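You operate a simulated robot arm through the tools that you are given. There is no shell and no other tool.

You are at the controls of a simulated two-armed robot. One attempt, no reset.

TASK
Set the red slider to the pull tester's peak, slacken the wheel and put the brush in the green tray.
Fine: wheel back to slack before the orange arm opens; the tuft stays in; leave the peak standing.

Only the result counts: the job must be done as asked and must still hold three seconds after the hand-in. Knocking over, shifting, dropping, spilling or breaking anything else fails it.

THE ROBOT
Two 7-joint arms with fingered hands on one trunk that stands fixed in place. Base frame: the origin is at the foot of the trunk, x ahead of it, y to its left, z up; the work surface is at about z = 76. Units: cm, degrees, N and s.
The left shoulder is at [11.2, 17, 112.2], the right one opposite. With the tool pointing down near the work surface each hand reaches from about 36 to 82 cm from the base axis, measured 20 degrees to its own side. Payload 4 kg a hand.
Tool frame (each hand has its own): the origin (TCP) lies between the finger pads and is the grasp point; the fingertips stand 2.6 cm ahead of it; z points along the fingers, y is the line along which they close. The gripper opens to 13.2 cm; its body begins 7.3 cm behind the TCP. The gripper is a hand of 4 fingers: y runs from the thumb to the fingers, the wrist lies at [0, 0, -22.4] in the tool frame.
Orientation is that of the tool frame in the base frame, as a unit quaternion [x, y, z, w]. With the fingers straight down and closing along the base's y, the tool's x points along the base's -x, its y along +y and its z along -z.

THE INTERFACE
- The arms move only by the tool step_arm. It takes "left_commands", "right_commands" or both (then of equal length, played together; a hand with none holds still); each is a list of rows, each a list of 6 numbers: the turn, a rotation vector about the tool's x, y, z in degrees, then the shift along the tool's x, y, z in cm. In form: [[wx, wy, wz, x, y, z], ...]. A call has 1 to 20 rows; each row is the pose to reach, as a shift and turn from the pose commanded when the call began, along the tool's axes at that moment. A row lasts 0.2 s, in which the tool goes at most 5 cm and 8.6 degrees; a call with a longer step from one row to the next is refused whole. A pose out of reach is approached as far as the arm can. The call stops where the force on the tool passes 40 N (or 10 N more than at its start, if that is more) or the arm is blocked; 0.2 s more then pass. In this call time passes only in rows, and 0.2 s behind the last. The reply holds the time, the measured pose of the TCP, the force on the tool along the base axes, the opening and the grip force, in the units named above and with some noise, with the torque about the TCP (base axes, N m) and any sound that the robot's microphone picked up.
- Cameras (640 x 400 px; columns grow to the right, rows downward): "scene" is now at [20.85, -4.15, 132.87]; the picture's right is [-0.59, -0.81, 0.00], its down [-0.35, 0.25, -0.90] and it looks along [0.73, -0.53, -0.43] (base axes); focal length 256 px, centre (320, 200). "left" rides on the left gripper at [-7.3, 0.6, -9.4] in its tool frame; the picture's right is [-0.08, -1.00, 0.00], its down [0.79, -0.06, -0.62] and it looks along [0.61, -0.05, 0.79] (tool axes); focal length 230 px, centre (320, 200). "right" rides on the right gripper at [7.3, 0.6, -9.4] in its tool frame; the picture's right is [-0.08, 1.00, 0.00], its down [-0.79, -0.06, -0.62] and it looks along [-0.61, -0.05, 0.79] (tool axes); focal length 230 px, centre (320, 200). There is no depth. A picture from a camera that has moved, and an enlarged one, comes with that camera's place and axes in the base frame and with its lens. The place of the scene camera against the robot may be out by one fixed shift of up to 2.5 cm in any direction.
- snapshot(camera): a new picture of that camera. The clock stands still meanwhile.
- move_column(by): moves the trunk up (or, below 0, down) by that many cm; the arms and the scene camera ride with it, the base frame stays. It gives what a move gives, with no picture.
- move_fingers(finger1, finger2, finger3, thumb_bend, hand): sets how far each is bent, from 0 (flat) to 1 (curled in); at 0.3 the hand is open as for a grip, at 0.7 the pads meet at the TCP. One left out holds its place. A second passes; each finger stops where it meets its share of the squeeze, and holds until it gets a number again. It is the only way to open and close the hand. It gives what a move gives, with no picture; readings hold the bend of each and the force on the fingers (four entries, about 0 where the hand has none), thumb and palm.
- turn_head(pan, tilt): turns the head with the scene camera to pan (to the left, within 80 degrees either way) and tilt (down, from -29 to 69), counted from straight ahead of the robot (the tilt from the chest, where the trunk bows). It gives what a move gives.
- close_up(camera, box): a new picture of the part [left, top, right, bottom] of that camera's present view, enlarged. The clock stands still meanwhile.
- hand_in(): hands the job in; it is judged then, once.

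Nothing tells you positions but the pictures and the camera data. Unless the task says otherwise, let go and move clear before handing in.

The tools are called by a JSON object that holds its "name" and its "arguments". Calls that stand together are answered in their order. step_arm: Moves the arms, as the interface text tells. Its arguments: {"type":"object","properties":{"left_commands":{"type":"array","items":{"type":"array","items":{"type":"number"}}},"right_commands":{"type":"array","items":{"type":"array","items":{"type":"number"}}}},"required":[]} The other tools are called the same way: move_column (by) moves the trunk up or down; move_fingers (finger1, finger2, finger3, thumb_bend, hand) moves the fingers one by one; turn_head (pan, tilt) turns the head that bears the scene camera; snapshot (camera) takes a picture; close_up (camera, box) takes an enlarged picture of a part of a camera's view; hand_in () hands the job in.

At the start:

```text
time: 0.0
left_position: [45.98, -1.61, 117.63]
left_tcp_rot: [0.0, 1.0, 0.0, 0.0]
left_contact_force: [0.3, 0.1, 0.4]
left_torque: [0.01, -0.03, 0.02]
left_width: 13.17
left_gripper_force: 0.2
left_shape: jaw
left_bend: [0.3, 0.3, 0.3, 0.3]
left_finger forces: [0.1, 0.0, 0.0, 0.1, 0.0, 0.1]
right_position: [27.83, -43.98, 108.46]
right_tcp_rot: [0.014, 1.0, 0.028, 0.0]
right_contact_force: [-0.1, -0.3, 0.1]
right_torque: [-0.01, -0.02, 0.0]
right_width: 13.19
right_gripper_force: 0.1
right_shape: jaw
right_bend: [0.3, 0.3, 0.3, 0.3]
right_finger forces: [0.1, 0.1, 0.0, 0.0, 0.1, 0.1]
trunk travel left (down, up): [-13.8, 21.3]
head pan, tilt (commanded): [-33.9, 55.1]
```

scene: 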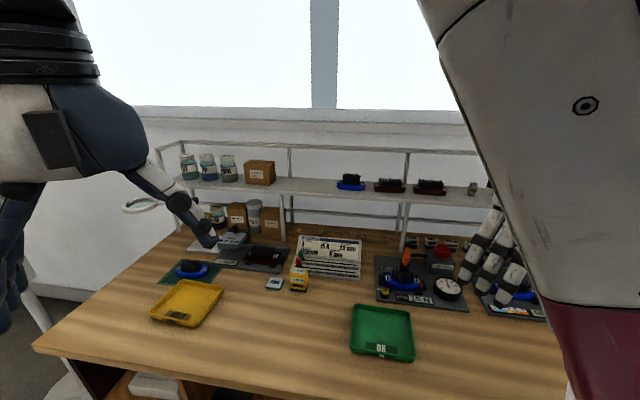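
right: 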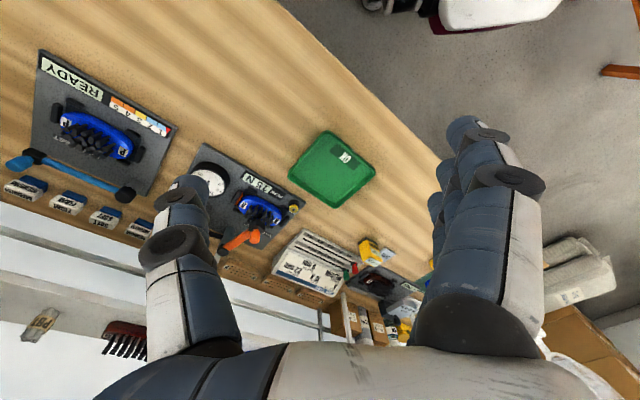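
left: 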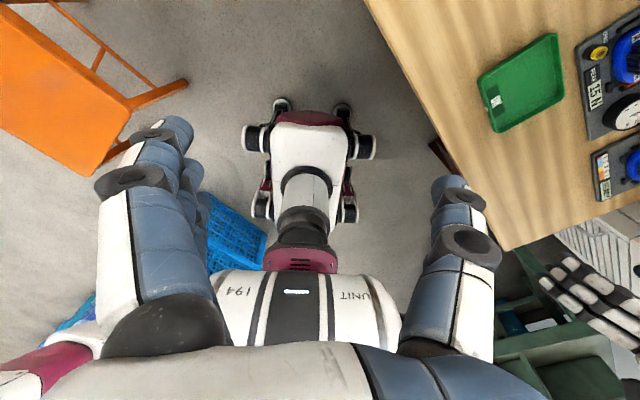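

I see a workbench with a pull tester (orange arm, dial gauge, red wheel, blue brush), a green tray and a yellow tray. I'll look closer at the tester before I move anything.

{"name": "close_up", "arguments": {"camera": "scene", "box": [360, 220, 480, 320]}}

{"name": "close_up", "arguments": {"camera": "right", "box": [180, 130, 340, 270]}}

{"name": "close_up", "arguments": {"camera": "scene", "box": [280, 220, 380, 300]}}

{"name": "close_up", "arguments": {"camera": "left", "box": [460, 0, 640, 220]}}

```text
4.00 times, centred on (420, 270) of scene
camera zoom: at [20.85, -4.15, 132.87], right [-0.59, -0.81, 0.0], down [-0.35, 0.25, -0.9], along [0.73, -0.53, -0.43], focal length 1022 px, centre (-80, -80)
```

zoom: 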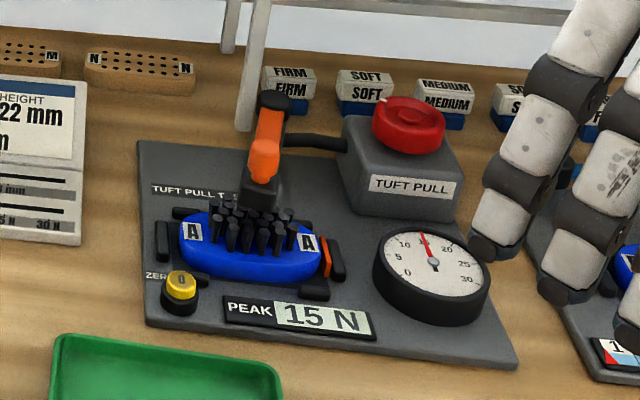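

```text
2.86 times, centred on (260, 200) of right
camera zoom: at [20.8, -43.73, 117.77], right [0.11, 0.99, 0.05], down [0.78, -0.12, 0.61], along [0.61, -0.02, -0.79], focal length 657 px, centre (491, 200)
```

zoom: 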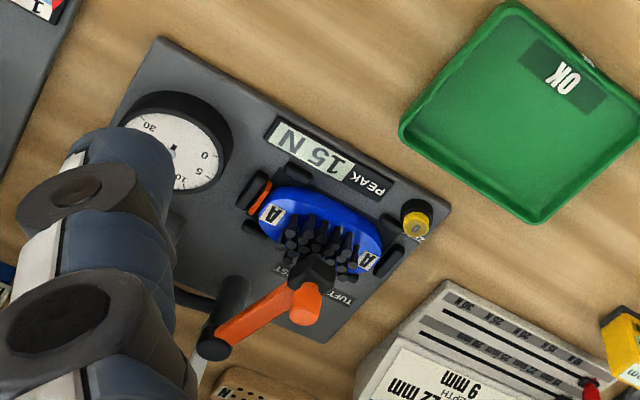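

```text
5.00 times, centred on (330, 260) of scene
camera zoom: at [20.85, -4.15, 132.87], right [-0.59, -0.81, 0.0], down [-0.35, 0.25, -0.9], along [0.73, -0.53, -0.43], focal length 1278 px, centre (270, -100)
```

zoom: 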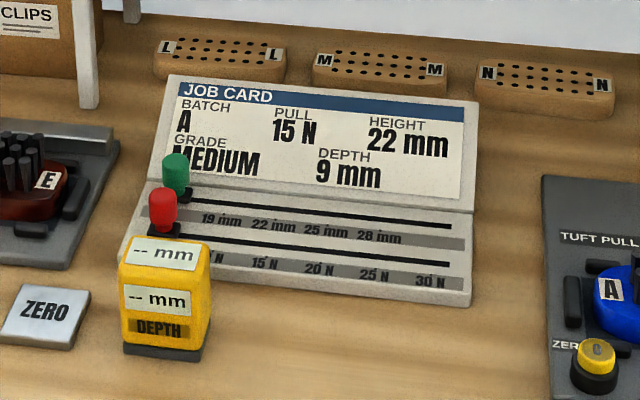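

```text
1.82 times, centred on (550, 110) of left
camera zoom: at [53.33, -0.92, 126.85], right [0.08, -1.0, 0.0], down [-0.79, -0.06, 0.62], along [-0.61, -0.05, -0.79], focal length 418 px, centre (-98, 364)
```

zoom: 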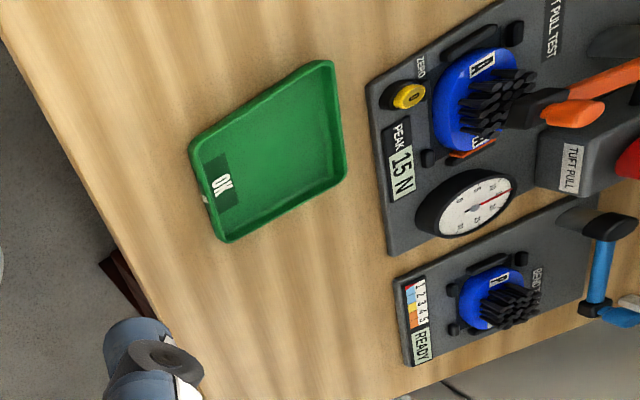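

The tester shows PEAK 15 N, and its wheel sits at the back right near (50, -71). I'll turn the head toward it to see the wheel, the arm and the brush clamp more clearly.

{"name": "turn_head", "arguments": {"pan": -62, "tilt": 67}}

{"name": "snapshot", "arguments": {"camera": "scene"}}

```text
time: 0.9
left_position: [46.01, -1.59, 117.59]
left_tcp_rot: [-0.001, 1.0, -0.001, 0.001]
left_contact_force: [-0.3, 0.0, 0.5]
left_torque: [0.01, -0.03, -0.02]
left_width: 13.19
left_gripper_force: 0.1
left_shape: jaw
left_bend: [0.3, 0.3, 0.3, 0.3]
left_finger forces: [0.1, 0.1, 0.1, 0.1, 0.0, 0.0]
right_position: [27.82, -44.11, 108.39]
right_tcp_rot: [0.017, 0.999, 0.03, -0.001]
right_contact_force: [0.0, -0.1, 0.2]
right_torque: [0.0, -0.04, -0.02]
right_width: 13.22
right_gripper_force: 0.1
right_shape: jaw
right_bend: [0.3, 0.3, 0.3, 0.3]
right_finger forces: [0.0, 0.1, 0.0, 0.1, 0.1, 0.0]
trunk travel left (down, up): [-13.8, 21.3]
head pan, tilt (commanded): [-62.0, 67.0]
```

```text
taken
camera scene: at [18.37, -6.46, 132.68], right [-0.84, -0.55, 0.0], down [-0.24, 0.37, -0.89], along [0.49, -0.75, -0.45], focal length 256 px, centre (320, 200)
```

scene: 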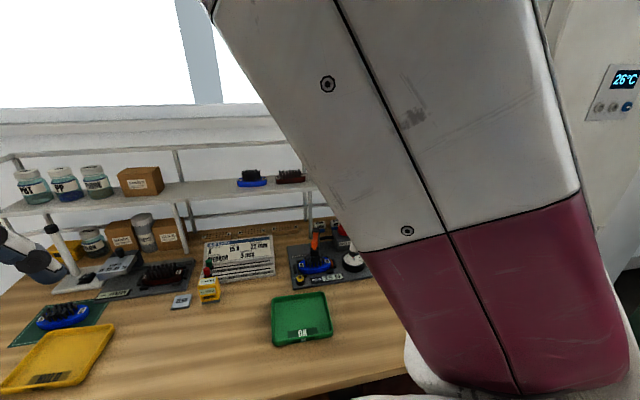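

The tester base runs at about 45° to my base frame: front edge from (36,-64) to (52,-48), back corner near (66,-62). I'll bring the right hand up over its front, turned to match, so the wrist camera can look at it.

{"name": "step_arm", "arguments": {"right_commands": [[0, 0, 7.5, -1, -0.7, 0], [0, 0, 15, -3, -2, 0], [0, 0, 22.5, -5, -3.5, 0], [0, 0, 30, -7, -5, 0], [0, 0, 37.5, -9, -6, 1], [0, 0, 45, -11, -7, 2]]}}

{"name": "snapshot", "arguments": {"camera": "right"}}

{"name": "snapshot", "arguments": {"camera": "scene"}}

```text
time: 2.3
left_position: [46.2, -1.63, 117.5]
left_tcp_rot: [-0.001, 1.0, 0.0, 0.0]
left_contact_force: [-0.1, 0.4, 1.0]
left_torque: [0.01, 0.0, -0.02]
left_width: 13.19
left_gripper_force: 0.0
left_shape: jaw
left_bend: [0.3, 0.3, 0.3, 0.3]
left_finger forces: [0.0, 0.0, 0.0, 0.0, 0.1, 0.0]
right_position: [38.89, -51.35, 106.01]
right_tcp_rot: [0.397, 0.917, 0.024, -0.011]
right_contact_force: [-0.2, 0.2, -0.4]
right_torque: [-0.02, -0.01, 0.02]
right_width: 13.2
right_gripper_force: 0.1
right_shape: jaw
right_bend: [0.3, 0.3, 0.3, 0.3]
right_finger forces: [0.0, 0.0, 0.1, 0.1, 0.0, 0.1]
trunk travel left (down, up): [-13.8, 21.3]
head pan, tilt (commanded): [-62.0, 67.0]
```

```text
taken
camera right: at [34.43, -46.11, 115.56], right [0.78, 0.62, 0.03], down [0.49, -0.65, 0.58], along [0.39, -0.44, -0.81], focal length 230 px, centre (320, 200)
```

right: 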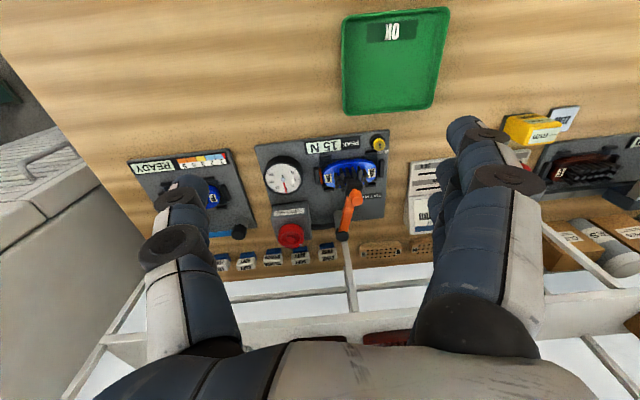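

```text
taken
camera scene: at [16.17, -3.94, 127.14], right [-0.88, -0.47, 0.0], down [-0.43, 0.81, -0.39], along [0.18, -0.34, -0.92], focal length 256 px, centre (320, 200)
```

scene: 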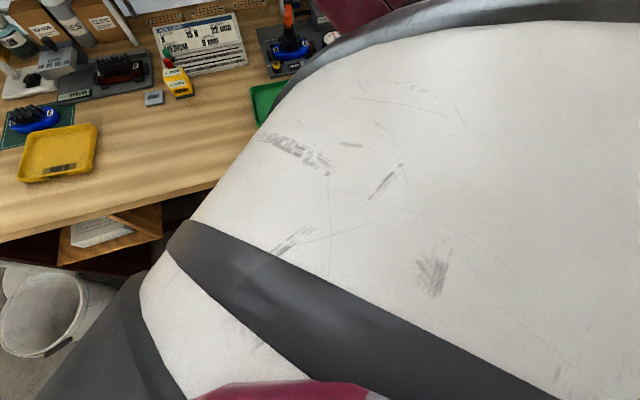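

The tester is now in clear view of the right wrist camera. Next I'll take enlargements of the wheel, arm and clamp, and of the job card's sliders.

{"name": "close_up", "arguments": {"camera": "right", "box": [250, 120, 400, 260]}}

{"name": "close_up", "arguments": {"camera": "right", "box": [260, 200, 330, 260]}}

{"name": "turn_head", "arguments": {"pan": -50, "tilt": 38}}

{"name": "close_up", "arguments": {"camera": "right", "box": [400, 120, 480, 240]}}

```text
2.86 times, centred on (325, 190) of right
camera zoom: at [34.43, -46.11, 115.56], right [0.78, 0.62, 0.03], down [0.49, -0.65, 0.58], along [0.39, -0.44, -0.81], focal length 657 px, centre (306, 229)
```

zoom: 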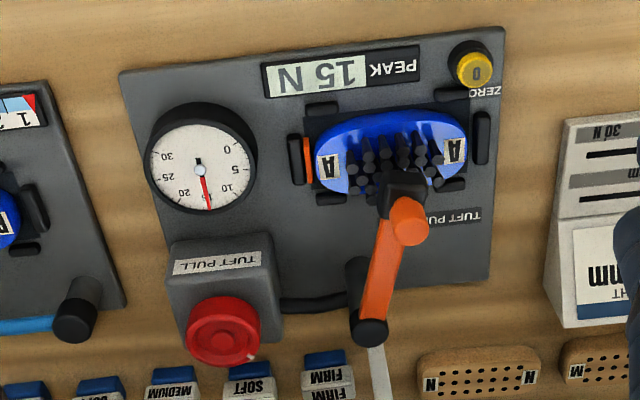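

```text
6.67 times, centred on (295, 230) of right
camera zoom: at [34.43, -46.11, 115.56], right [0.78, 0.62, 0.03], down [0.49, -0.65, 0.58], along [0.39, -0.44, -0.81], focal length 1534 px, centre (487, 0)
```

zoom: 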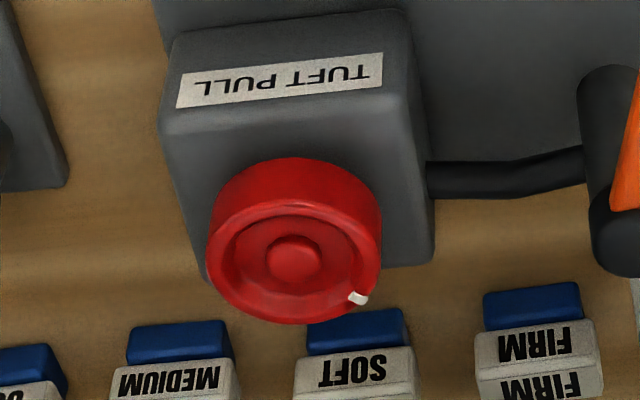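

```text
time: 3.3
left_position: [46.08, -1.57, 117.53]
left_tcp_rot: [-0.001, 1.0, 0.0, 0.001]
left_contact_force: [0.0, 0.0, 1.0]
left_torque: [-0.02, 0.03, 0.02]
left_width: 13.23
left_gripper_force: 0.0
left_shape: jaw
left_bend: [0.3, 0.3, 0.3, 0.3]
left_finger forces: [0.1, 0.1, 0.0, 0.0, 0.0, 0.1]
right_position: [38.56, -51.31, 106.13]
right_tcp_rot: [0.395, 0.918, 0.025, -0.011]
right_contact_force: [-0.6, -0.1, 0.5]
right_torque: [0.02, -0.01, 0.0]
right_width: 13.23
right_gripper_force: 0.1
right_shape: jaw
right_bend: [0.3, 0.3, 0.3, 0.3]
right_finger forces: [0.0, 0.0, 0.0, 0.0, 0.0, 0.0]
trunk travel left (down, up): [-13.8, 21.3]
head pan, tilt (commanded): [-50.0, 38.0]
```

```text
3.33 times, centred on (440, 180) of right
camera zoom: at [34.32, -46.07, 115.62], right [0.78, 0.63, 0.03], down [0.49, -0.65, 0.58], along [0.39, -0.44, -0.81], focal length 767 px, centre (-80, 267)
```

zoom: 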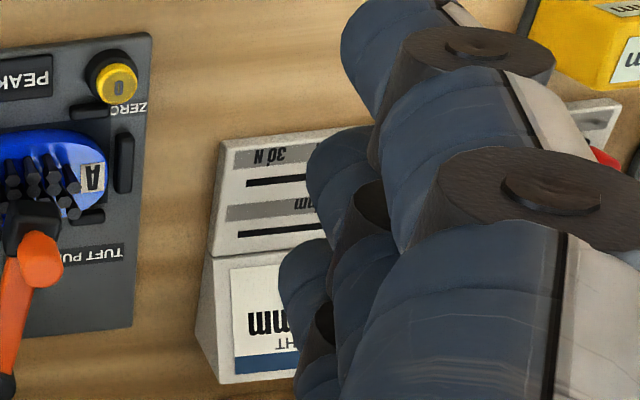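

The gauge needle and the peak display both read 15 N, and the red wheel has a white mark on its rim. I'll check the view from the turned head, looking for any direction markings and better slider geometry.

{"name": "step_arm", "arguments": {"right_commands": [[0, 0, 0, 0, 0, 0]]}}

{"name": "snapshot", "arguments": {"camera": "scene"}}

```text
time: 3.7
left_position: [46.06, -1.43, 117.7]
left_tcp_rot: [-0.001, 1.0, 0.0, 0.0]
left_contact_force: [-0.1, 0.0, -0.7]
left_torque: [-0.02, 0.01, 0.01]
left_width: 13.18
left_gripper_force: 0.1
left_shape: jaw
left_bend: [0.3, 0.3, 0.3, 0.3]
left_finger forces: [0.0, 0.0, 0.0, 0.0, 0.1, 0.1]
right_position: [38.72, -51.27, 106.06]
right_tcp_rot: [0.396, 0.918, 0.025, -0.011]
right_contact_force: [0.0, -0.6, 0.0]
right_torque: [0.03, 0.0, -0.02]
right_width: 13.19
right_gripper_force: 0.1
right_shape: jaw
right_bend: [0.3, 0.3, 0.3, 0.3]
right_finger forces: [0.1, 0.0, 0.1, 0.1, 0.0, 0.1]
trunk travel left (down, up): [-13.8, 21.3]
head pan, tilt (commanded): [-50.0, 38.0]
```

```text
taken
camera scene: at [18.93, -5.38, 130.89], right [-0.77, -0.64, 0.0], down [-0.4, 0.47, -0.79], along [0.51, -0.6, -0.62], focal length 256 px, centre (320, 200)
```

scene: 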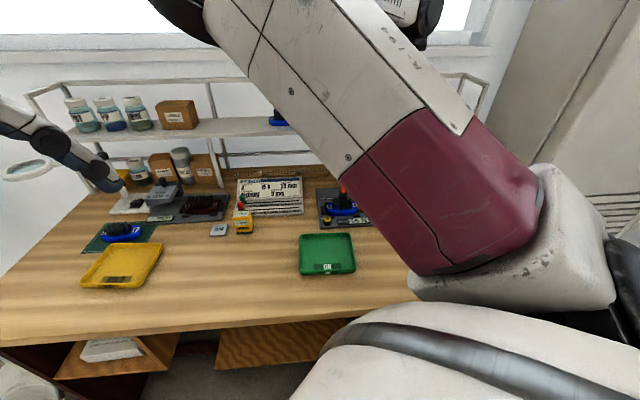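

The arm blocks the head camera, so the wrist camera is the better view. I'll bring the right hand closer and lower, above the front of the tester, for a detailed look at the arm and wheel.

{"name": "step_arm", "arguments": {"right_commands": [[0, 0, 0, -1, 0, 2], [0, 0, 0, -2, 0, 4], [0, 0, 0, -2, 0, 6], [0, 0, 0, -2, 0, 8]]}}

{"name": "snapshot", "arguments": {"camera": "right"}}

{"name": "close_up", "arguments": {"camera": "right", "box": [240, 130, 400, 300]}}

```text
time: 4.7
left_position: [46.09, -1.49, 117.6]
left_tcp_rot: [-0.001, 1.0, 0.001, 0.0]
left_contact_force: [0.1, 0.1, 0.4]
left_torque: [0.01, 0.0, -0.01]
left_width: 13.2
left_gripper_force: 0.0
left_shape: jaw
left_bend: [0.3, 0.3, 0.3, 0.3]
left_finger forces: [0.1, 0.0, 0.1, 0.0, 0.0, 0.0]
right_position: [40.1, -52.25, 97.98]
right_tcp_rot: [0.396, 0.918, 0.025, -0.011]
right_contact_force: [0.1, 0.4, 1.1]
right_torque: [0.0, 0.0, -0.01]
right_width: 13.19
right_gripper_force: 0.1
right_shape: jaw
right_bend: [0.3, 0.3, 0.3, 0.3]
right_finger forces: [0.0, 0.0, 0.1, 0.0, 0.1, 0.1]
trunk travel left (down, up): [-13.8, 21.3]
head pan, tilt (commanded): [-50.0, 38.0]
```

```text
taken
camera right: at [35.73, -47.07, 107.61], right [0.78, 0.63, 0.03], down [0.49, -0.65, 0.58], along [0.39, -0.44, -0.81], focal length 230 px, centre (320, 200)
```

right: 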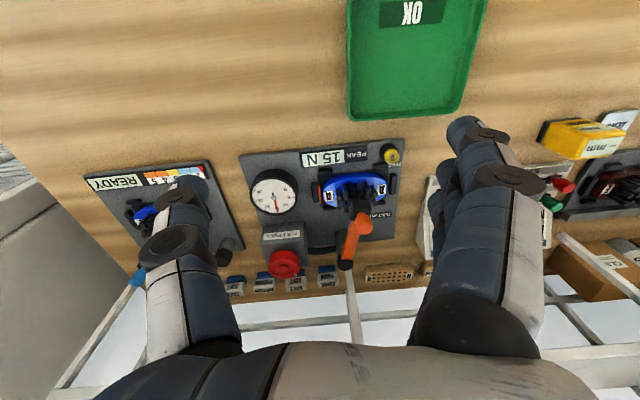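

```text
2.35 times, centred on (320, 215) of right
camera zoom: at [35.73, -47.07, 107.61], right [0.78, 0.63, 0.03], down [0.49, -0.65, 0.58], along [0.39, -0.44, -0.81], focal length 541 px, centre (320, 165)
```

zoom: 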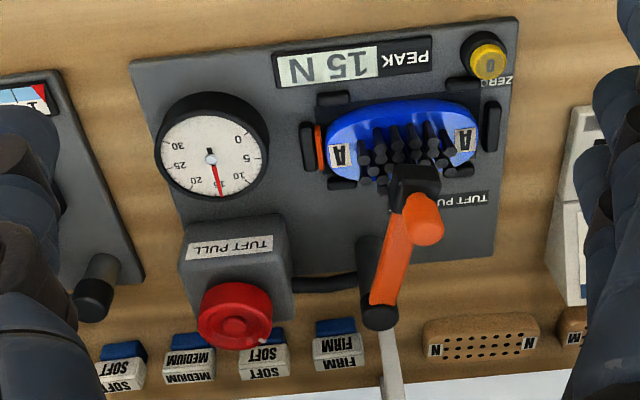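

{"name": "close_up", "arguments": {"camera": "right", "box": [310, 165, 400, 275]}}

{"name": "close_up", "arguments": {"camera": "right", "box": [250, 220, 320, 285]}}

{"name": "close_up", "arguments": {"camera": "right", "box": [300, 160, 410, 220]}}

{"name": "close_up", "arguments": {"camera": "right", "box": [520, 100, 640, 220]}}

```text
3.64 times, centred on (355, 220) of right
camera zoom: at [35.73, -47.07, 107.61], right [0.78, 0.63, 0.03], down [0.49, -0.65, 0.58], along [0.39, -0.44, -0.81], focal length 837 px, centre (193, 127)
```

zoom: 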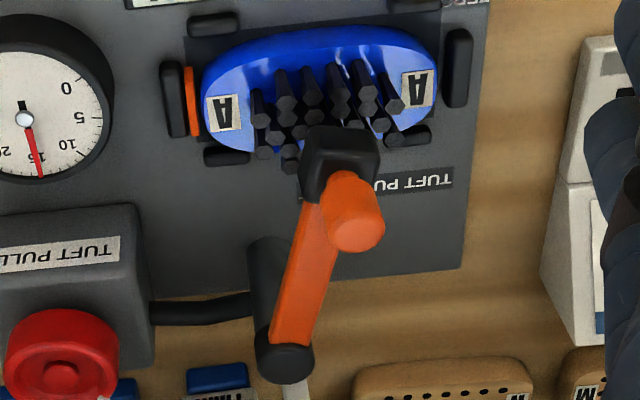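

```text
6.15 times, centred on (285, 252) of right
camera zoom: at [35.73, -47.07, 107.61], right [0.78, 0.63, 0.03], down [0.49, -0.65, 0.58], along [0.39, -0.44, -0.81], focal length 1416 px, centre (535, -123)
```

zoom: 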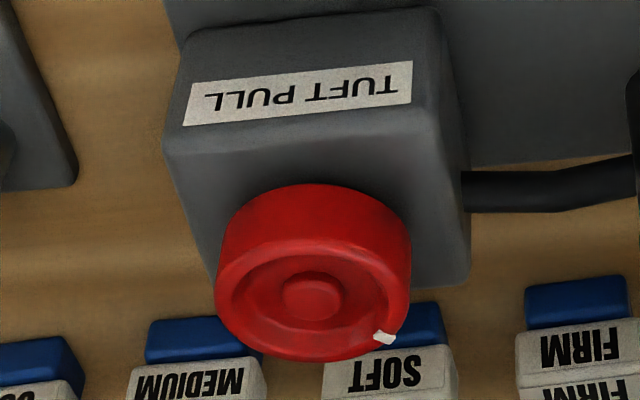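

```text
5.82 times, centred on (355, 190) of right
camera zoom: at [35.73, -47.07, 107.61], right [0.78, 0.63, 0.03], down [0.49, -0.65, 0.58], along [0.39, -0.44, -0.81], focal length 1339 px, centre (116, 258)
```

zoom: 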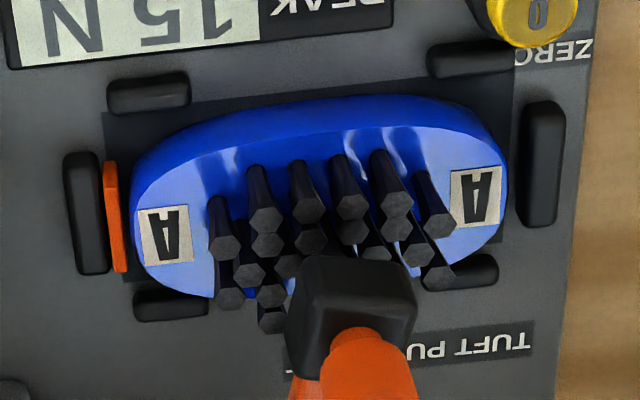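

```text
3.33 times, centred on (580, 160) of right
camera zoom: at [35.73, -47.07, 107.61], right [0.78, 0.63, 0.03], down [0.49, -0.65, 0.58], along [0.39, -0.44, -0.81], focal length 767 px, centre (-547, 333)
```

zoom: 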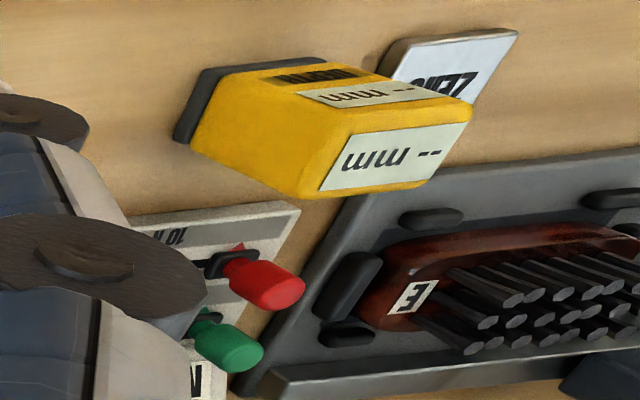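

The arm is hinged on the black post behind the brush, and its jaw holds one rear tuft. The wheel is about 4.8 cm across, near (51,-74), with its top at z≈84. I'll move the right hand nearer to it to triangulate and check reach.

{"name": "step_arm", "arguments": {"right_commands": [[0, 0, 0, -3.2, -1.1, -0.4], [0, 0, 0, -6.3, -2.2, -0.7], [0, 0, 0, -9.5, -3.2, -1.1], [0, 0, 0, -12.6, -4.3, -1.5], [0, 0, 0, -15.8, -5.4, -1.8]]}}

{"name": "snapshot", "arguments": {"camera": "right"}}

{"name": "snapshot", "arguments": {"camera": "scene"}}

```text
time: 5.9
left_position: [46.09, -1.6, 117.6]
left_tcp_rot: [-0.001, 1.0, 0.0, 0.001]
left_contact_force: [0.4, 0.1, -0.1]
left_torque: [0.02, -0.05, -0.02]
left_width: 13.2
left_gripper_force: 0.0
left_shape: jaw
left_bend: [0.3, 0.3, 0.3, 0.3]
left_finger forces: [0.1, 0.0, 0.0, 0.0, 0.1, 0.0]
right_position: [46.86, -67.53, 99.03]
right_tcp_rot: [0.396, 0.918, 0.026, -0.01]
right_contact_force: [0.3, 0.3, 0.8]
right_torque: [0.0, -0.01, 0.03]
right_width: 13.19
right_gripper_force: 0.1
right_shape: jaw
right_bend: [0.3, 0.3, 0.3, 0.3]
right_finger forces: [0.0, 0.1, 0.1, 0.0, 0.1, 0.0]
trunk travel left (down, up): [-13.8, 21.3]
head pan, tilt (commanded): [-50.0, 38.0]
```

```text
taken
camera right: at [42.46, -62.33, 108.57], right [0.78, 0.63, 0.03], down [0.49, -0.65, 0.58], along [0.39, -0.44, -0.81], focal length 230 px, centre (320, 200)
```

right: 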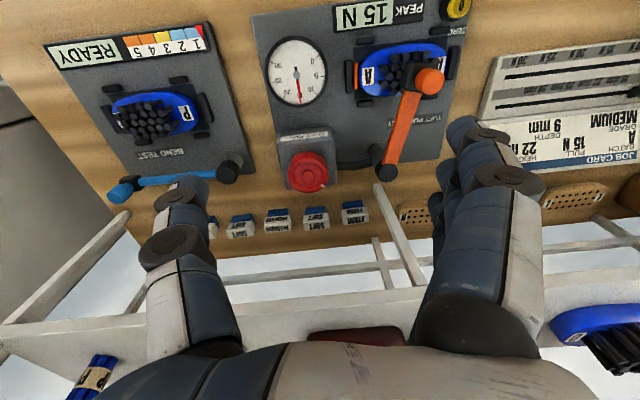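

```text
taken
camera scene: at [18.94, -5.45, 130.88], right [-0.77, -0.64, 0.0], down [-0.4, 0.47, -0.79], along [0.51, -0.6, -0.62], focal length 256 px, centre (320, 200)
```

scene: 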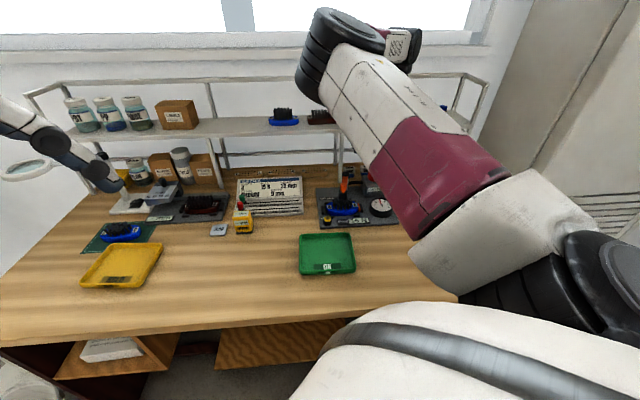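

The head camera now sees the tester's dial under the arm. I'll enlarge the wheel from the closer wrist view and the dial from the head camera.

{"name": "close_up", "arguments": {"camera": "right", "box": [260, 110, 360, 210]}}

{"name": "close_up", "arguments": {"camera": "right", "box": [340, 20, 480, 190]}}

{"name": "close_up", "arguments": {"camera": "scene", "box": [310, 160, 410, 235]}}

{"name": "close_up", "arguments": {"camera": "scene", "box": [210, 160, 320, 240]}}

```text
4.00 times, centred on (310, 160) of right
camera zoom: at [42.46, -62.33, 108.57], right [0.78, 0.63, 0.03], down [0.49, -0.65, 0.58], along [0.39, -0.44, -0.81], focal length 920 px, centre (360, 360)
```

zoom: 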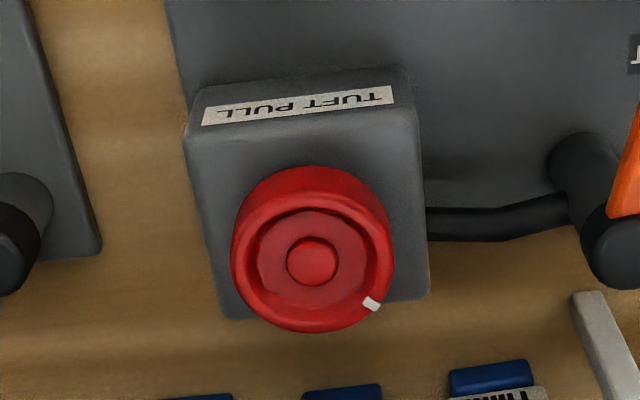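

```text
2.35 times, centred on (410, 105) of right
camera zoom: at [42.46, -62.33, 108.57], right [0.78, 0.63, 0.03], down [0.49, -0.65, 0.58], along [0.39, -0.44, -0.81], focal length 541 px, centre (108, 424)
```

zoom: 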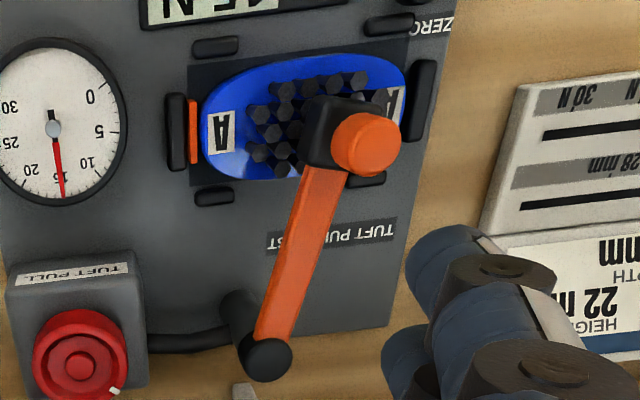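

```text
5.33 times, centred on (360, 198) of scene
camera zoom: at [18.94, -5.45, 130.88], right [-0.77, -0.64, 0.0], down [-0.4, 0.47, -0.79], along [0.51, -0.6, -0.62], focal length 1363 px, centre (107, 213)
```

zoom: 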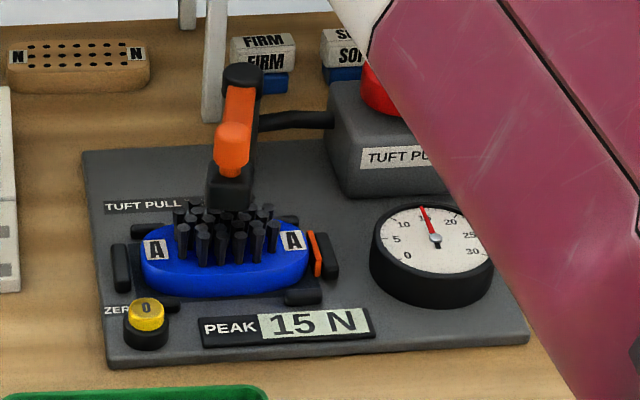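

```text
5.00 times, centred on (265, 200) of scene
camera zoom: at [18.94, -5.45, 130.88], right [-0.77, -0.64, 0.0], down [-0.4, 0.47, -0.79], along [0.51, -0.6, -0.62], focal length 1278 px, centre (595, 200)
```

zoom: 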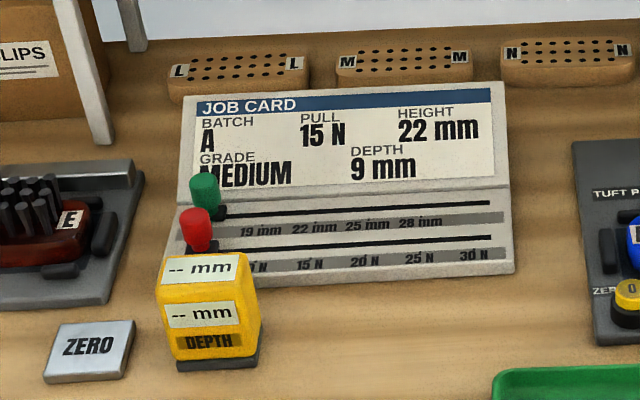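

The wheel's top centre works out to about (50.75,-73.6,84.3), with a diameter of about 5 cm. Its arm swings on a vertical post, so I expect to push the orange knob sideways later. Now I'll test the wrist's yaw range at this hover height, so I have room for a counter-clockwise slackening turn.

{"name": "step_arm", "arguments": {"right_commands": [[0, 0, 7.5, 0, 0, 0], [0, 0, 15, 0, 0, 0], [0, 0, 22.5, 0, 0, 0], [0, 0, 30, 0, 0, 0], [0, 0, 37.5, 0, 0, 0], [0, 0, 45, 0, 0, 0], [0, 0, 52.5, 0, 0, 0], [0, 0, 60, 0, 0, 0]]}}

{"name": "snapshot", "arguments": {"camera": "right"}}

{"name": "snapshot", "arguments": {"camera": "scene"}}

```text
time: 7.7
left_position: [45.98, -1.59, 117.68]
left_tcp_rot: [-0.001, 1.0, 0.0, 0.0]
left_contact_force: [-0.4, 0.0, 0.9]
left_torque: [0.0, 0.01, -0.03]
left_width: 13.18
left_gripper_force: 0.0
left_shape: jaw
left_bend: [0.3, 0.3, 0.3, 0.3]
left_finger forces: [0.0, 0.0, 0.0, 0.0, 0.1, 0.0]
right_position: [47.08, -67.44, 99.01]
right_tcp_rot: [0.803, 0.595, 0.016, -0.022]
right_contact_force: [0.2, -0.5, 1.2]
right_torque: [0.03, -0.01, -0.01]
right_width: 13.21
right_gripper_force: 0.1
right_shape: jaw
right_bend: [0.3, 0.3, 0.3, 0.3]
right_finger forces: [0.1, 0.1, 0.0, 0.0, 0.1, 0.0]
trunk travel left (down, up): [-13.8, 21.3]
head pan, tilt (commanded): [-50.0, 38.0]
```

```text
taken
camera right: at [49.82, -61.18, 108.56], right [0.93, -0.36, -0.02], down [-0.29, -0.77, 0.58], along [-0.22, -0.53, -0.82], focal length 230 px, centre (320, 200)
```

right: 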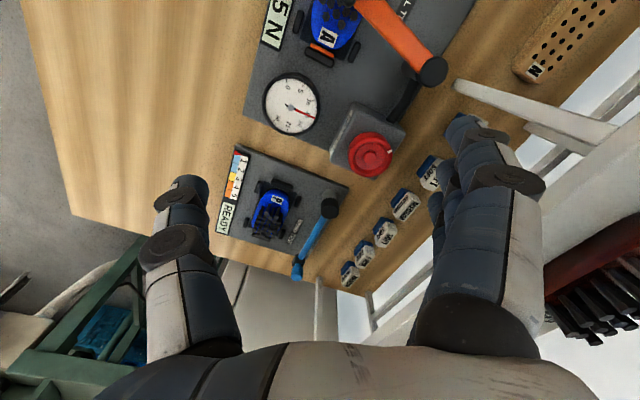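

```text
taken
camera scene: at [18.93, -5.38, 130.89], right [-0.77, -0.64, 0.0], down [-0.4, 0.47, -0.79], along [0.51, -0.6, -0.62], focal length 256 px, centre (320, 200)
```

scene: 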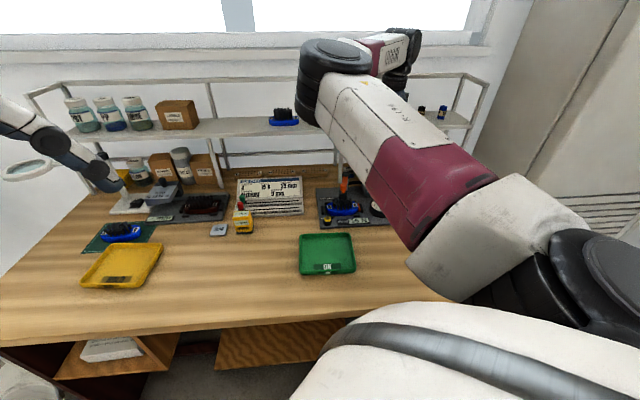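

The wrist turned 60° freely, and in this pose the wrist camera also sees the gauge. I'll preshape the fingers to a smaller opening, then move over the wheel with a slight tilt for reach.

{"name": "move_fingers", "arguments": {"hand": "right", "finger1": 0.42, "finger2": 0.42, "finger3": 0.42, "thumb_bend": 0.42}}

{"name": "step_arm", "arguments": {"right_commands": [[-2.4, -2.6, 0, -1.7, 1.8, 1.9], [-4.8, -5.2, 0, -3.4, 3.6, 3.8], [-7.2, -7.85, 0, -5.09, 5.47, 5.66]]}}

{"name": "snapshot", "arguments": {"camera": "right"}}

{"name": "snapshot", "arguments": {"camera": "scene"}}

```text
time: 8.7
left_position: [46.05, -1.59, 117.5]
left_tcp_rot: [-0.001, 1.0, 0.0, 0.001]
left_contact_force: [0.3, -0.7, 0.4]
left_torque: [0.0, 0.0, -0.03]
left_width: 13.22
left_gripper_force: 0.1
left_shape: jaw
left_bend: [0.3, 0.3, 0.3, 0.3]
left_finger forces: [0.1, 0.0, 0.1, 0.0, 0.0, 0.0]
right_position: [46.9, -67.56, 99.01]
right_tcp_rot: [0.803, 0.596, 0.017, -0.022]
right_contact_force: [0.0, 0.4, 1.1]
right_torque: [-0.01, 0.02, 0.0]
right_width: 9.78
right_gripper_force: 0.1
right_shape: fingers
right_bend: [0.42, 0.42, 0.42, 0.42]
right_finger forces: [0.0, 0.1, 0.0, 0.0, 0.0, 0.0]
trunk travel left (down, up): [-13.8, 21.3]
head pan, tilt (commanded): [-50.0, 38.0]
```

```text
time: 9.5
left_position: [45.98, -1.71, 117.5]
left_tcp_rot: [-0.001, 1.0, 0.0, 0.0]
left_contact_force: [0.5, -0.1, 0.7]
left_torque: [0.02, 0.02, 0.0]
left_width: 13.2
left_gripper_force: 0.1
left_shape: jaw
left_bend: [0.3, 0.3, 0.3, 0.3]
left_finger forces: [0.0, 0.0, 0.0, 0.1, 0.0, 0.0]
right_position: [51.04, -73.73, 92.78]
right_tcp_rot: [0.801, 0.595, -0.001, 0.07]
right_contact_force: [0.5, 0.4, -0.5]
right_torque: [-0.05, 0.01, 0.02]
right_width: 9.78
right_gripper_force: 0.1
right_shape: fingers
right_bend: [0.42, 0.42, 0.42, 0.42]
right_finger forces: [0.1, 0.0, 0.1, 0.0, 0.1, 0.1]
trunk travel left (down, up): [-13.8, 21.3]
head pan, tilt (commanded): [-50.0, 38.0]
```

```text
taken
camera right: at [53.15, -65.9, 101.33], right [0.93, -0.36, 0.12], down [-0.34, -0.66, 0.67], along [-0.16, -0.66, -0.73], focal length 230 px, centre (320, 200)
```

right: 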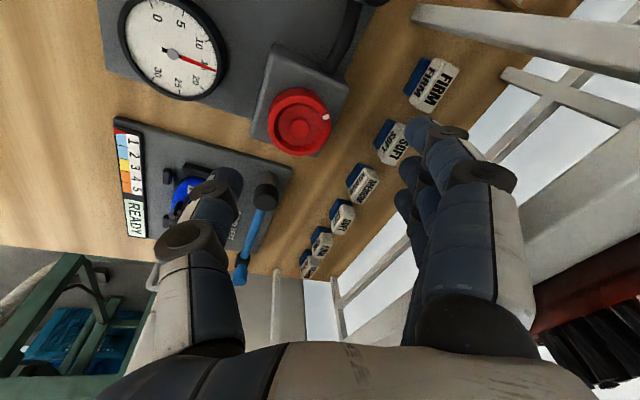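

```text
taken
camera scene: at [18.98, -5.43, 130.87], right [-0.77, -0.64, 0.0], down [-0.4, 0.47, -0.79], along [0.51, -0.6, -0.62], focal length 256 px, centre (320, 200)
```

scene: 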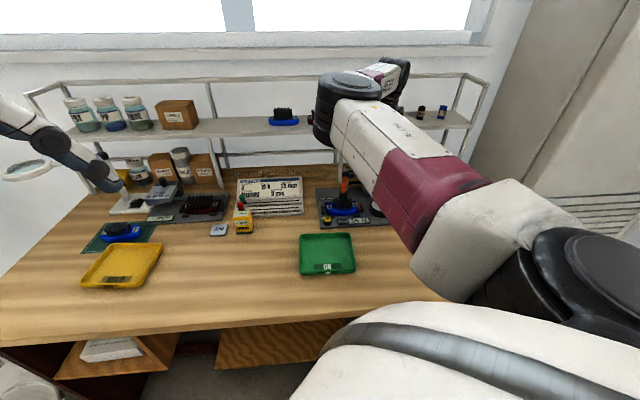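

{"name": "close_up", "arguments": {"camera": "right", "box": [240, 60, 360, 180]}}

{"name": "close_up", "arguments": {"camera": "right", "box": [110, 0, 240, 110]}}

```text
3.33 times, centred on (300, 120) of right
camera zoom: at [53.15, -65.9, 101.33], right [0.93, -0.36, 0.12], down [-0.34, -0.66, 0.67], along [-0.16, -0.66, -0.73], focal length 767 px, centre (387, 467)
```

zoom: 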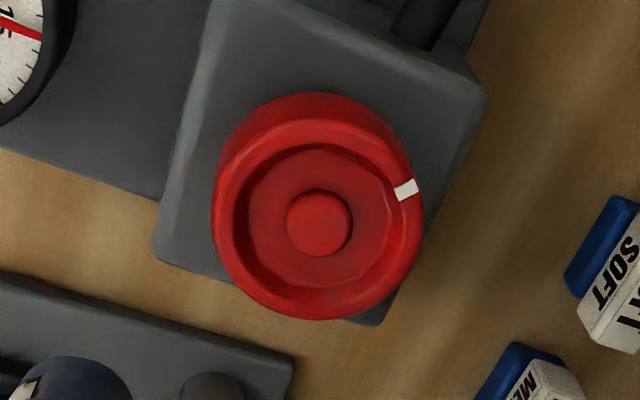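

```text
3.64 times, centred on (175, 55) of right
camera zoom: at [53.15, -65.9, 101.33], right [0.93, -0.36, 0.12], down [-0.34, -0.66, 0.67], along [-0.16, -0.66, -0.73], focal length 837 px, centre (847, 727)
```

zoom: 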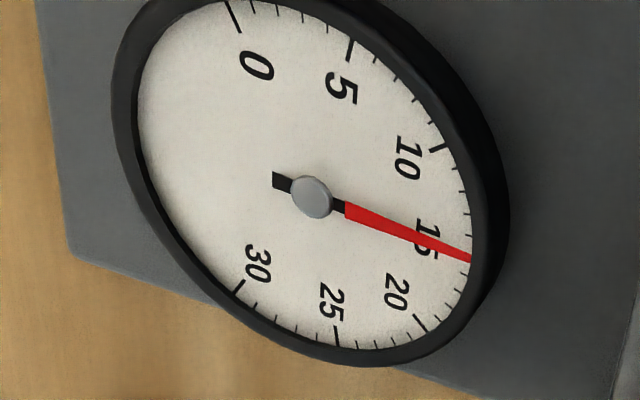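

The gauge reads 15 N from this angle, and the wheel centre is confirmed at (50.75,-73.4). I'll descend so the fingertips straddle it while staying above the housing.

{"name": "step_arm", "arguments": {"right_commands": [[0, 0, 0, 0.5, -0.8, 1.5], [0, 0, 0, 0.95, -1.45, 3], [0, 0, 0, 0.95, -1.45, 4.5], [0, 0, 0, 0.95, -1.45, 6.0]]}}

{"name": "snapshot", "arguments": {"camera": "right"}}

```text
time: 10.5
left_position: [46.0, -1.55, 117.52]
left_tcp_rot: [-0.001, 1.0, -0.001, -0.001]
left_contact_force: [0.2, -0.2, 0.2]
left_torque: [-0.02, 0.01, -0.03]
left_width: 13.21
left_gripper_force: 0.1
left_shape: jaw
left_bend: [0.3, 0.3, 0.3, 0.3]
left_finger forces: [0.0, 0.0, 0.0, 0.0, 0.0, 0.1]
right_position: [50.28, -73.12, 86.69]
right_tcp_rot: [0.801, 0.594, -0.002, 0.069]
right_contact_force: [0.6, 0.2, 0.1]
right_torque: [-0.01, -0.01, 0.0]
right_width: 9.79
right_gripper_force: 0.1
right_shape: fingers
right_bend: [0.42, 0.42, 0.42, 0.42]
right_finger forces: [0.1, 0.0, 0.1, 0.1, 0.1, 0.0]
trunk travel left (down, up): [-13.8, 21.3]
head pan, tilt (commanded): [-50.0, 38.0]
```

```text
taken
camera right: at [52.34, -65.29, 95.27], right [0.93, -0.36, 0.12], down [-0.34, -0.66, 0.67], along [-0.16, -0.66, -0.73], focal length 230 px, centre (320, 200)
```

right: 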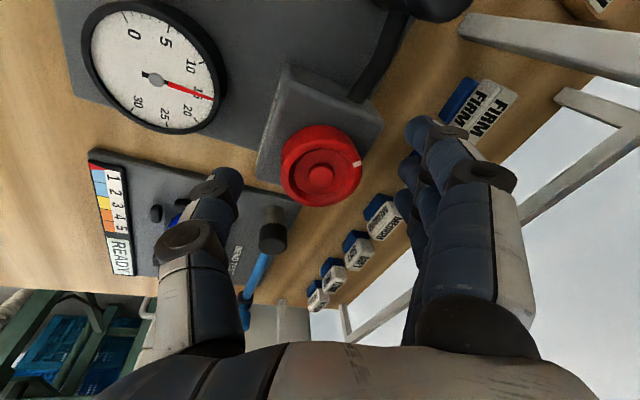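

The wheel is centred on the tool axis. I'll go down another 1 cm and begin closing gently.

{"name": "step_arm", "arguments": {"right_commands": [[0, 0, 0, 0, 0, 0.5], [0, 0, 0, 0, 0, 1.0]]}}

{"name": "move_fingers", "arguments": {"hand": "right", "finger1": 0.51, "finger2": 0.51, "finger3": 0.51, "thumb_bend": 0.51}}

{"name": "snapshot", "arguments": {"camera": "right"}}

```text
time: 11.1
left_position: [46.06, -1.65, 117.53]
left_tcp_rot: [-0.001, 1.0, 0.001, 0.001]
left_contact_force: [-0.5, 0.2, 0.0]
left_torque: [0.02, 0.02, 0.0]
left_width: 13.18
left_gripper_force: 0.1
left_shape: jaw
left_bend: [0.3, 0.3, 0.3, 0.3]
left_finger forces: [0.0, 0.1, 0.0, 0.1, 0.1, 0.1]
right_position: [50.26, -73.21, 85.74]
right_tcp_rot: [0.801, 0.594, -0.002, 0.071]
right_contact_force: [0.2, -0.2, 0.4]
right_torque: [0.0, 0.0, 0.0]
right_width: 9.79
right_gripper_force: 0.0
right_shape: fingers
right_bend: [0.42, 0.42, 0.42, 0.42]
right_finger forces: [0.0, 0.0, 0.0, 0.0, 0.1, 0.0]
trunk travel left (down, up): [-13.8, 21.3]
head pan, tilt (commanded): [-50.0, 38.0]
```

```text
time: 12.1
left_position: [46.05, -1.58, 117.68]
left_tcp_rot: [-0.001, 1.0, 0.0, 0.001]
left_contact_force: [0.6, 0.3, -0.2]
left_torque: [0.0, -0.02, 0.02]
left_width: 13.18
left_gripper_force: 0.0
left_shape: jaw
left_bend: [0.3, 0.3, 0.3, 0.3]
left_finger forces: [0.0, 0.0, 0.0, 0.0, 0.1, 0.0]
right_position: [50.35, -73.15, 85.72]
right_tcp_rot: [0.801, 0.595, -0.002, 0.069]
right_contact_force: [-0.1, 0.4, -0.7]
right_torque: [0.02, -0.02, 0.0]
right_width: 6.84
right_gripper_force: 0.0
right_shape: fingers
right_bend: [0.51, 0.51, 0.51, 0.51]
right_finger forces: [0.0, 0.0, 0.0, 0.0, 0.0, 0.0]
trunk travel left (down, up): [-13.8, 21.3]
head pan, tilt (commanded): [-50.0, 38.0]
```

```text
taken
camera right: at [52.37, -65.35, 94.35], right [0.93, -0.36, 0.12], down [-0.34, -0.66, 0.67], along [-0.16, -0.66, -0.73], focal length 230 px, centre (320, 200)
```

right: 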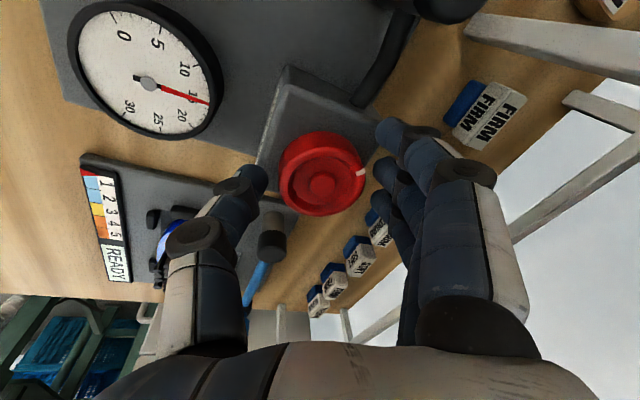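

{"name": "move_fingers", "arguments": {"hand": "right", "finger1": 0.62, "finger2": 0.62, "finger3": 0.62, "thumb_bend": 0.62}}

{"name": "snapshot", "arguments": {"camera": "right"}}

{"name": "close_up", "arguments": {"camera": "right", "box": [60, 0, 230, 140]}}

```text
time: 13.1
left_position: [46.06, -1.66, 117.58]
left_tcp_rot: [-0.001, 1.0, 0.0, 0.0]
left_contact_force: [0.5, -0.3, 0.4]
left_torque: [-0.03, -0.02, 0.0]
left_width: 13.17
left_gripper_force: 0.0
left_shape: jaw
left_bend: [0.3, 0.3, 0.3, 0.3]
left_finger forces: [0.0, 0.0, 0.1, 0.0, 0.1, 0.1]
right_position: [50.21, -73.22, 85.73]
right_tcp_rot: [0.801, 0.594, 0.0, 0.069]
right_contact_force: [-0.5, 0.9, -1.6]
right_torque: [0.05, 0.04, 0.01]
right_width: 4.37
right_gripper_force: 7.1
right_shape: fingers
right_bend: [0.61, 0.56, 0.6, 0.59]
right_finger forces: [0.6, 4.6, 1.2, 0.0, 7.2, 0.0]
trunk travel left (down, up): [-13.8, 21.3]
head pan, tilt (commanded): [-50.0, 38.0]
```

```text
taken
camera right: at [52.37, -65.36, 94.34], right [0.93, -0.36, 0.12], down [-0.34, -0.66, 0.67], along [-0.16, -0.66, -0.73], focal length 230 px, centre (320, 200)
```

right: 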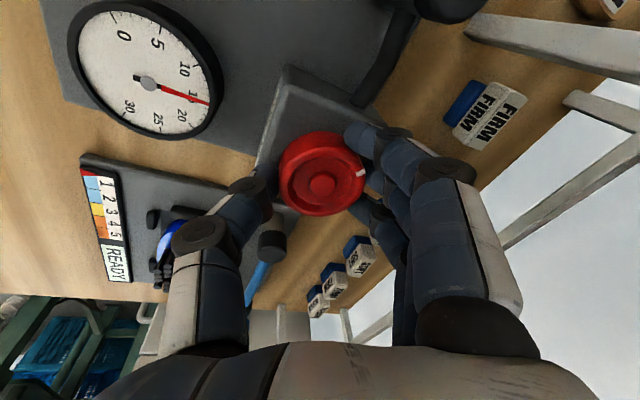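

```text
2.86 times, centred on (145, 70) of right
camera zoom: at [52.37, -65.36, 94.34], right [0.93, -0.36, 0.12], down [-0.34, -0.66, 0.67], along [-0.16, -0.66, -0.73], focal length 657 px, centre (820, 571)
```

zoom: 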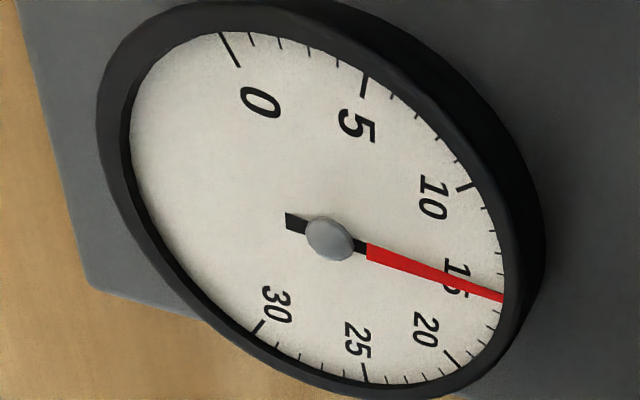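

The thumb and middle finger hold the wheel with about 7 N and the gauge still reads 15. I'll try a very small counter-clockwise turn (seen from above) to learn the direction safely.

{"name": "step_arm", "arguments": {"right_commands": [[0, 0, -2, 0, 0, 0], [0, 0, -4, 0, 0, 0]]}}

{"name": "snapshot", "arguments": {"camera": "right"}}

{"name": "close_up", "arguments": {"camera": "right", "box": [60, 0, 230, 140]}}

{"name": "close_up", "arguments": {"camera": "right", "box": [260, 110, 400, 230]}}

{"name": "close_up", "arguments": {"camera": "scene", "box": [310, 160, 410, 235]}}

```text
time: 13.7
left_position: [46.04, -1.8, 117.53]
left_tcp_rot: [-0.001, 1.0, 0.0, 0.0]
left_contact_force: [0.0, 0.1, -0.4]
left_torque: [-0.03, -0.01, 0.03]
left_width: 13.16
left_gripper_force: 0.1
left_shape: jaw
left_bend: [0.3, 0.3, 0.3, 0.3]
left_finger forces: [0.0, 0.1, 0.1, 0.0, 0.1, 0.0]
right_position: [50.18, -73.2, 85.75]
right_tcp_rot: [0.78, 0.623, -0.004, 0.069]
right_contact_force: [1.3, -2.2, -3.3]
right_torque: [-0.04, -0.07, -0.03]
right_width: 4.36
right_gripper_force: 6.9
right_shape: fingers
right_bend: [0.61, 0.55, 0.6, 0.59]
right_finger forces: [0.6, 5.6, 2.1, 0.0, 5.6, 0.0]
trunk travel left (down, up): [-13.8, 21.3]
head pan, tilt (commanded): [-50.0, 38.0]
```

```text
taken
camera right: at [51.84, -65.16, 94.29], right [0.95, -0.29, 0.11], down [-0.29, -0.68, 0.68], along [-0.12, -0.67, -0.73], focal length 230 px, centre (320, 200)
```

right: 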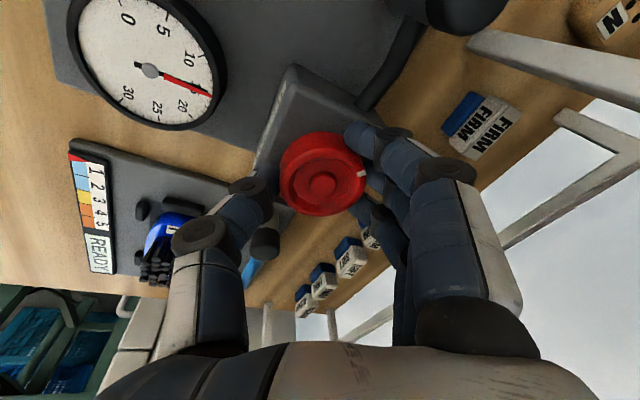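

```text
2.86 times, centred on (145, 70) of right
camera zoom: at [51.84, -65.16, 94.29], right [0.95, -0.29, 0.11], down [-0.29, -0.68, 0.68], along [-0.12, -0.67, -0.73], focal length 657 px, centre (820, 571)
```

zoom: 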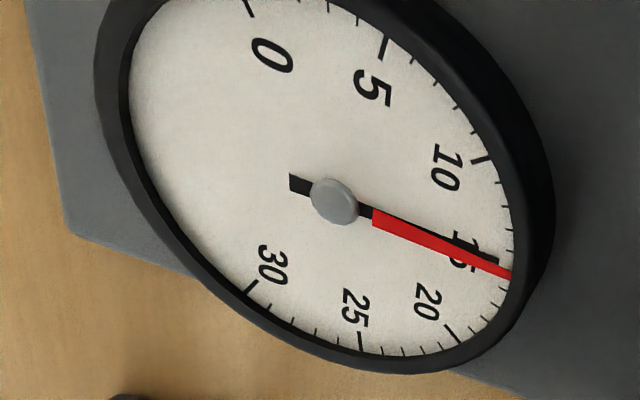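

```text
3.33 times, centred on (330, 170) of right
camera zoom: at [51.84, -65.16, 94.29], right [0.95, -0.29, 0.11], down [-0.29, -0.68, 0.68], along [-0.12, -0.67, -0.73], focal length 767 px, centre (287, 300)
```

zoom: 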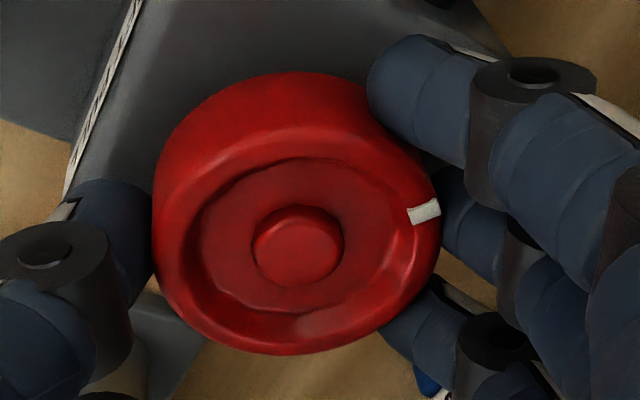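

```text
5.33 times, centred on (360, 198) of scene
camera zoom: at [18.97, -5.43, 130.88], right [-0.77, -0.64, 0.0], down [-0.4, 0.47, -0.79], along [0.51, -0.6, -0.62], focal length 1363 px, centre (107, 213)
```

zoom: 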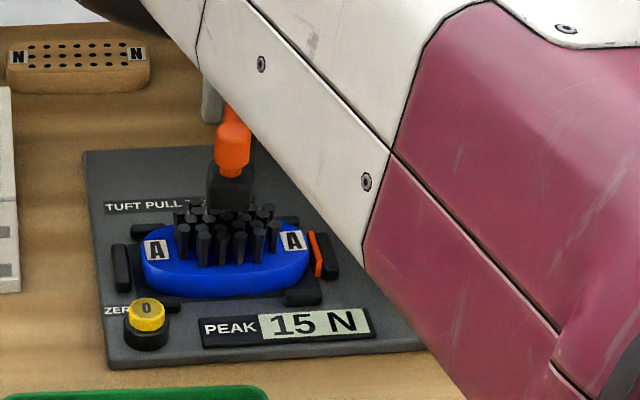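

{"name": "close_up", "arguments": {"camera": "right", "box": [170, 50, 220, 110]}}

{"name": "close_up", "arguments": {"camera": "right", "box": [110, 40, 210, 110]}}

```text
6.67 times, centred on (195, 80) of right
camera zoom: at [51.84, -65.16, 94.29], right [0.95, -0.29, 0.11], down [-0.29, -0.68, 0.68], along [-0.12, -0.67, -0.73], focal length 1534 px, centre (1153, 1000)
```

zoom: 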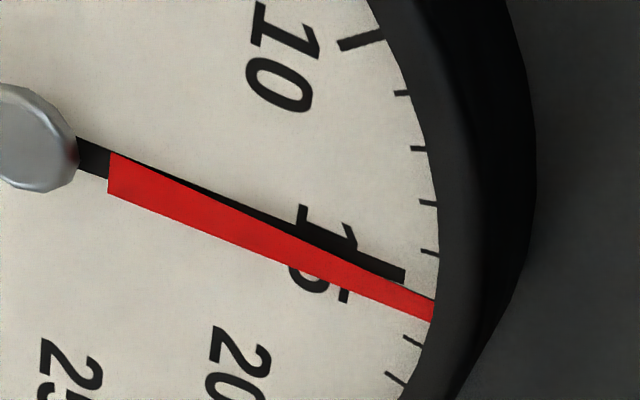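

```text
5.71 times, centred on (160, 75) of right
camera zoom: at [51.84, -65.16, 94.29], right [0.95, -0.29, 0.11], down [-0.29, -0.68, 0.68], along [-0.12, -0.67, -0.73], focal length 1315 px, centre (1234, 914)
```

zoom: 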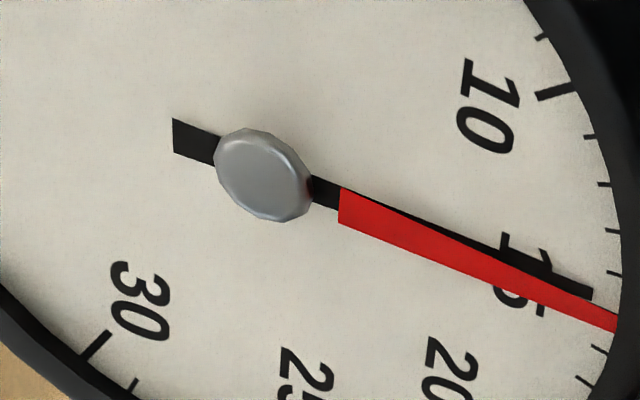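

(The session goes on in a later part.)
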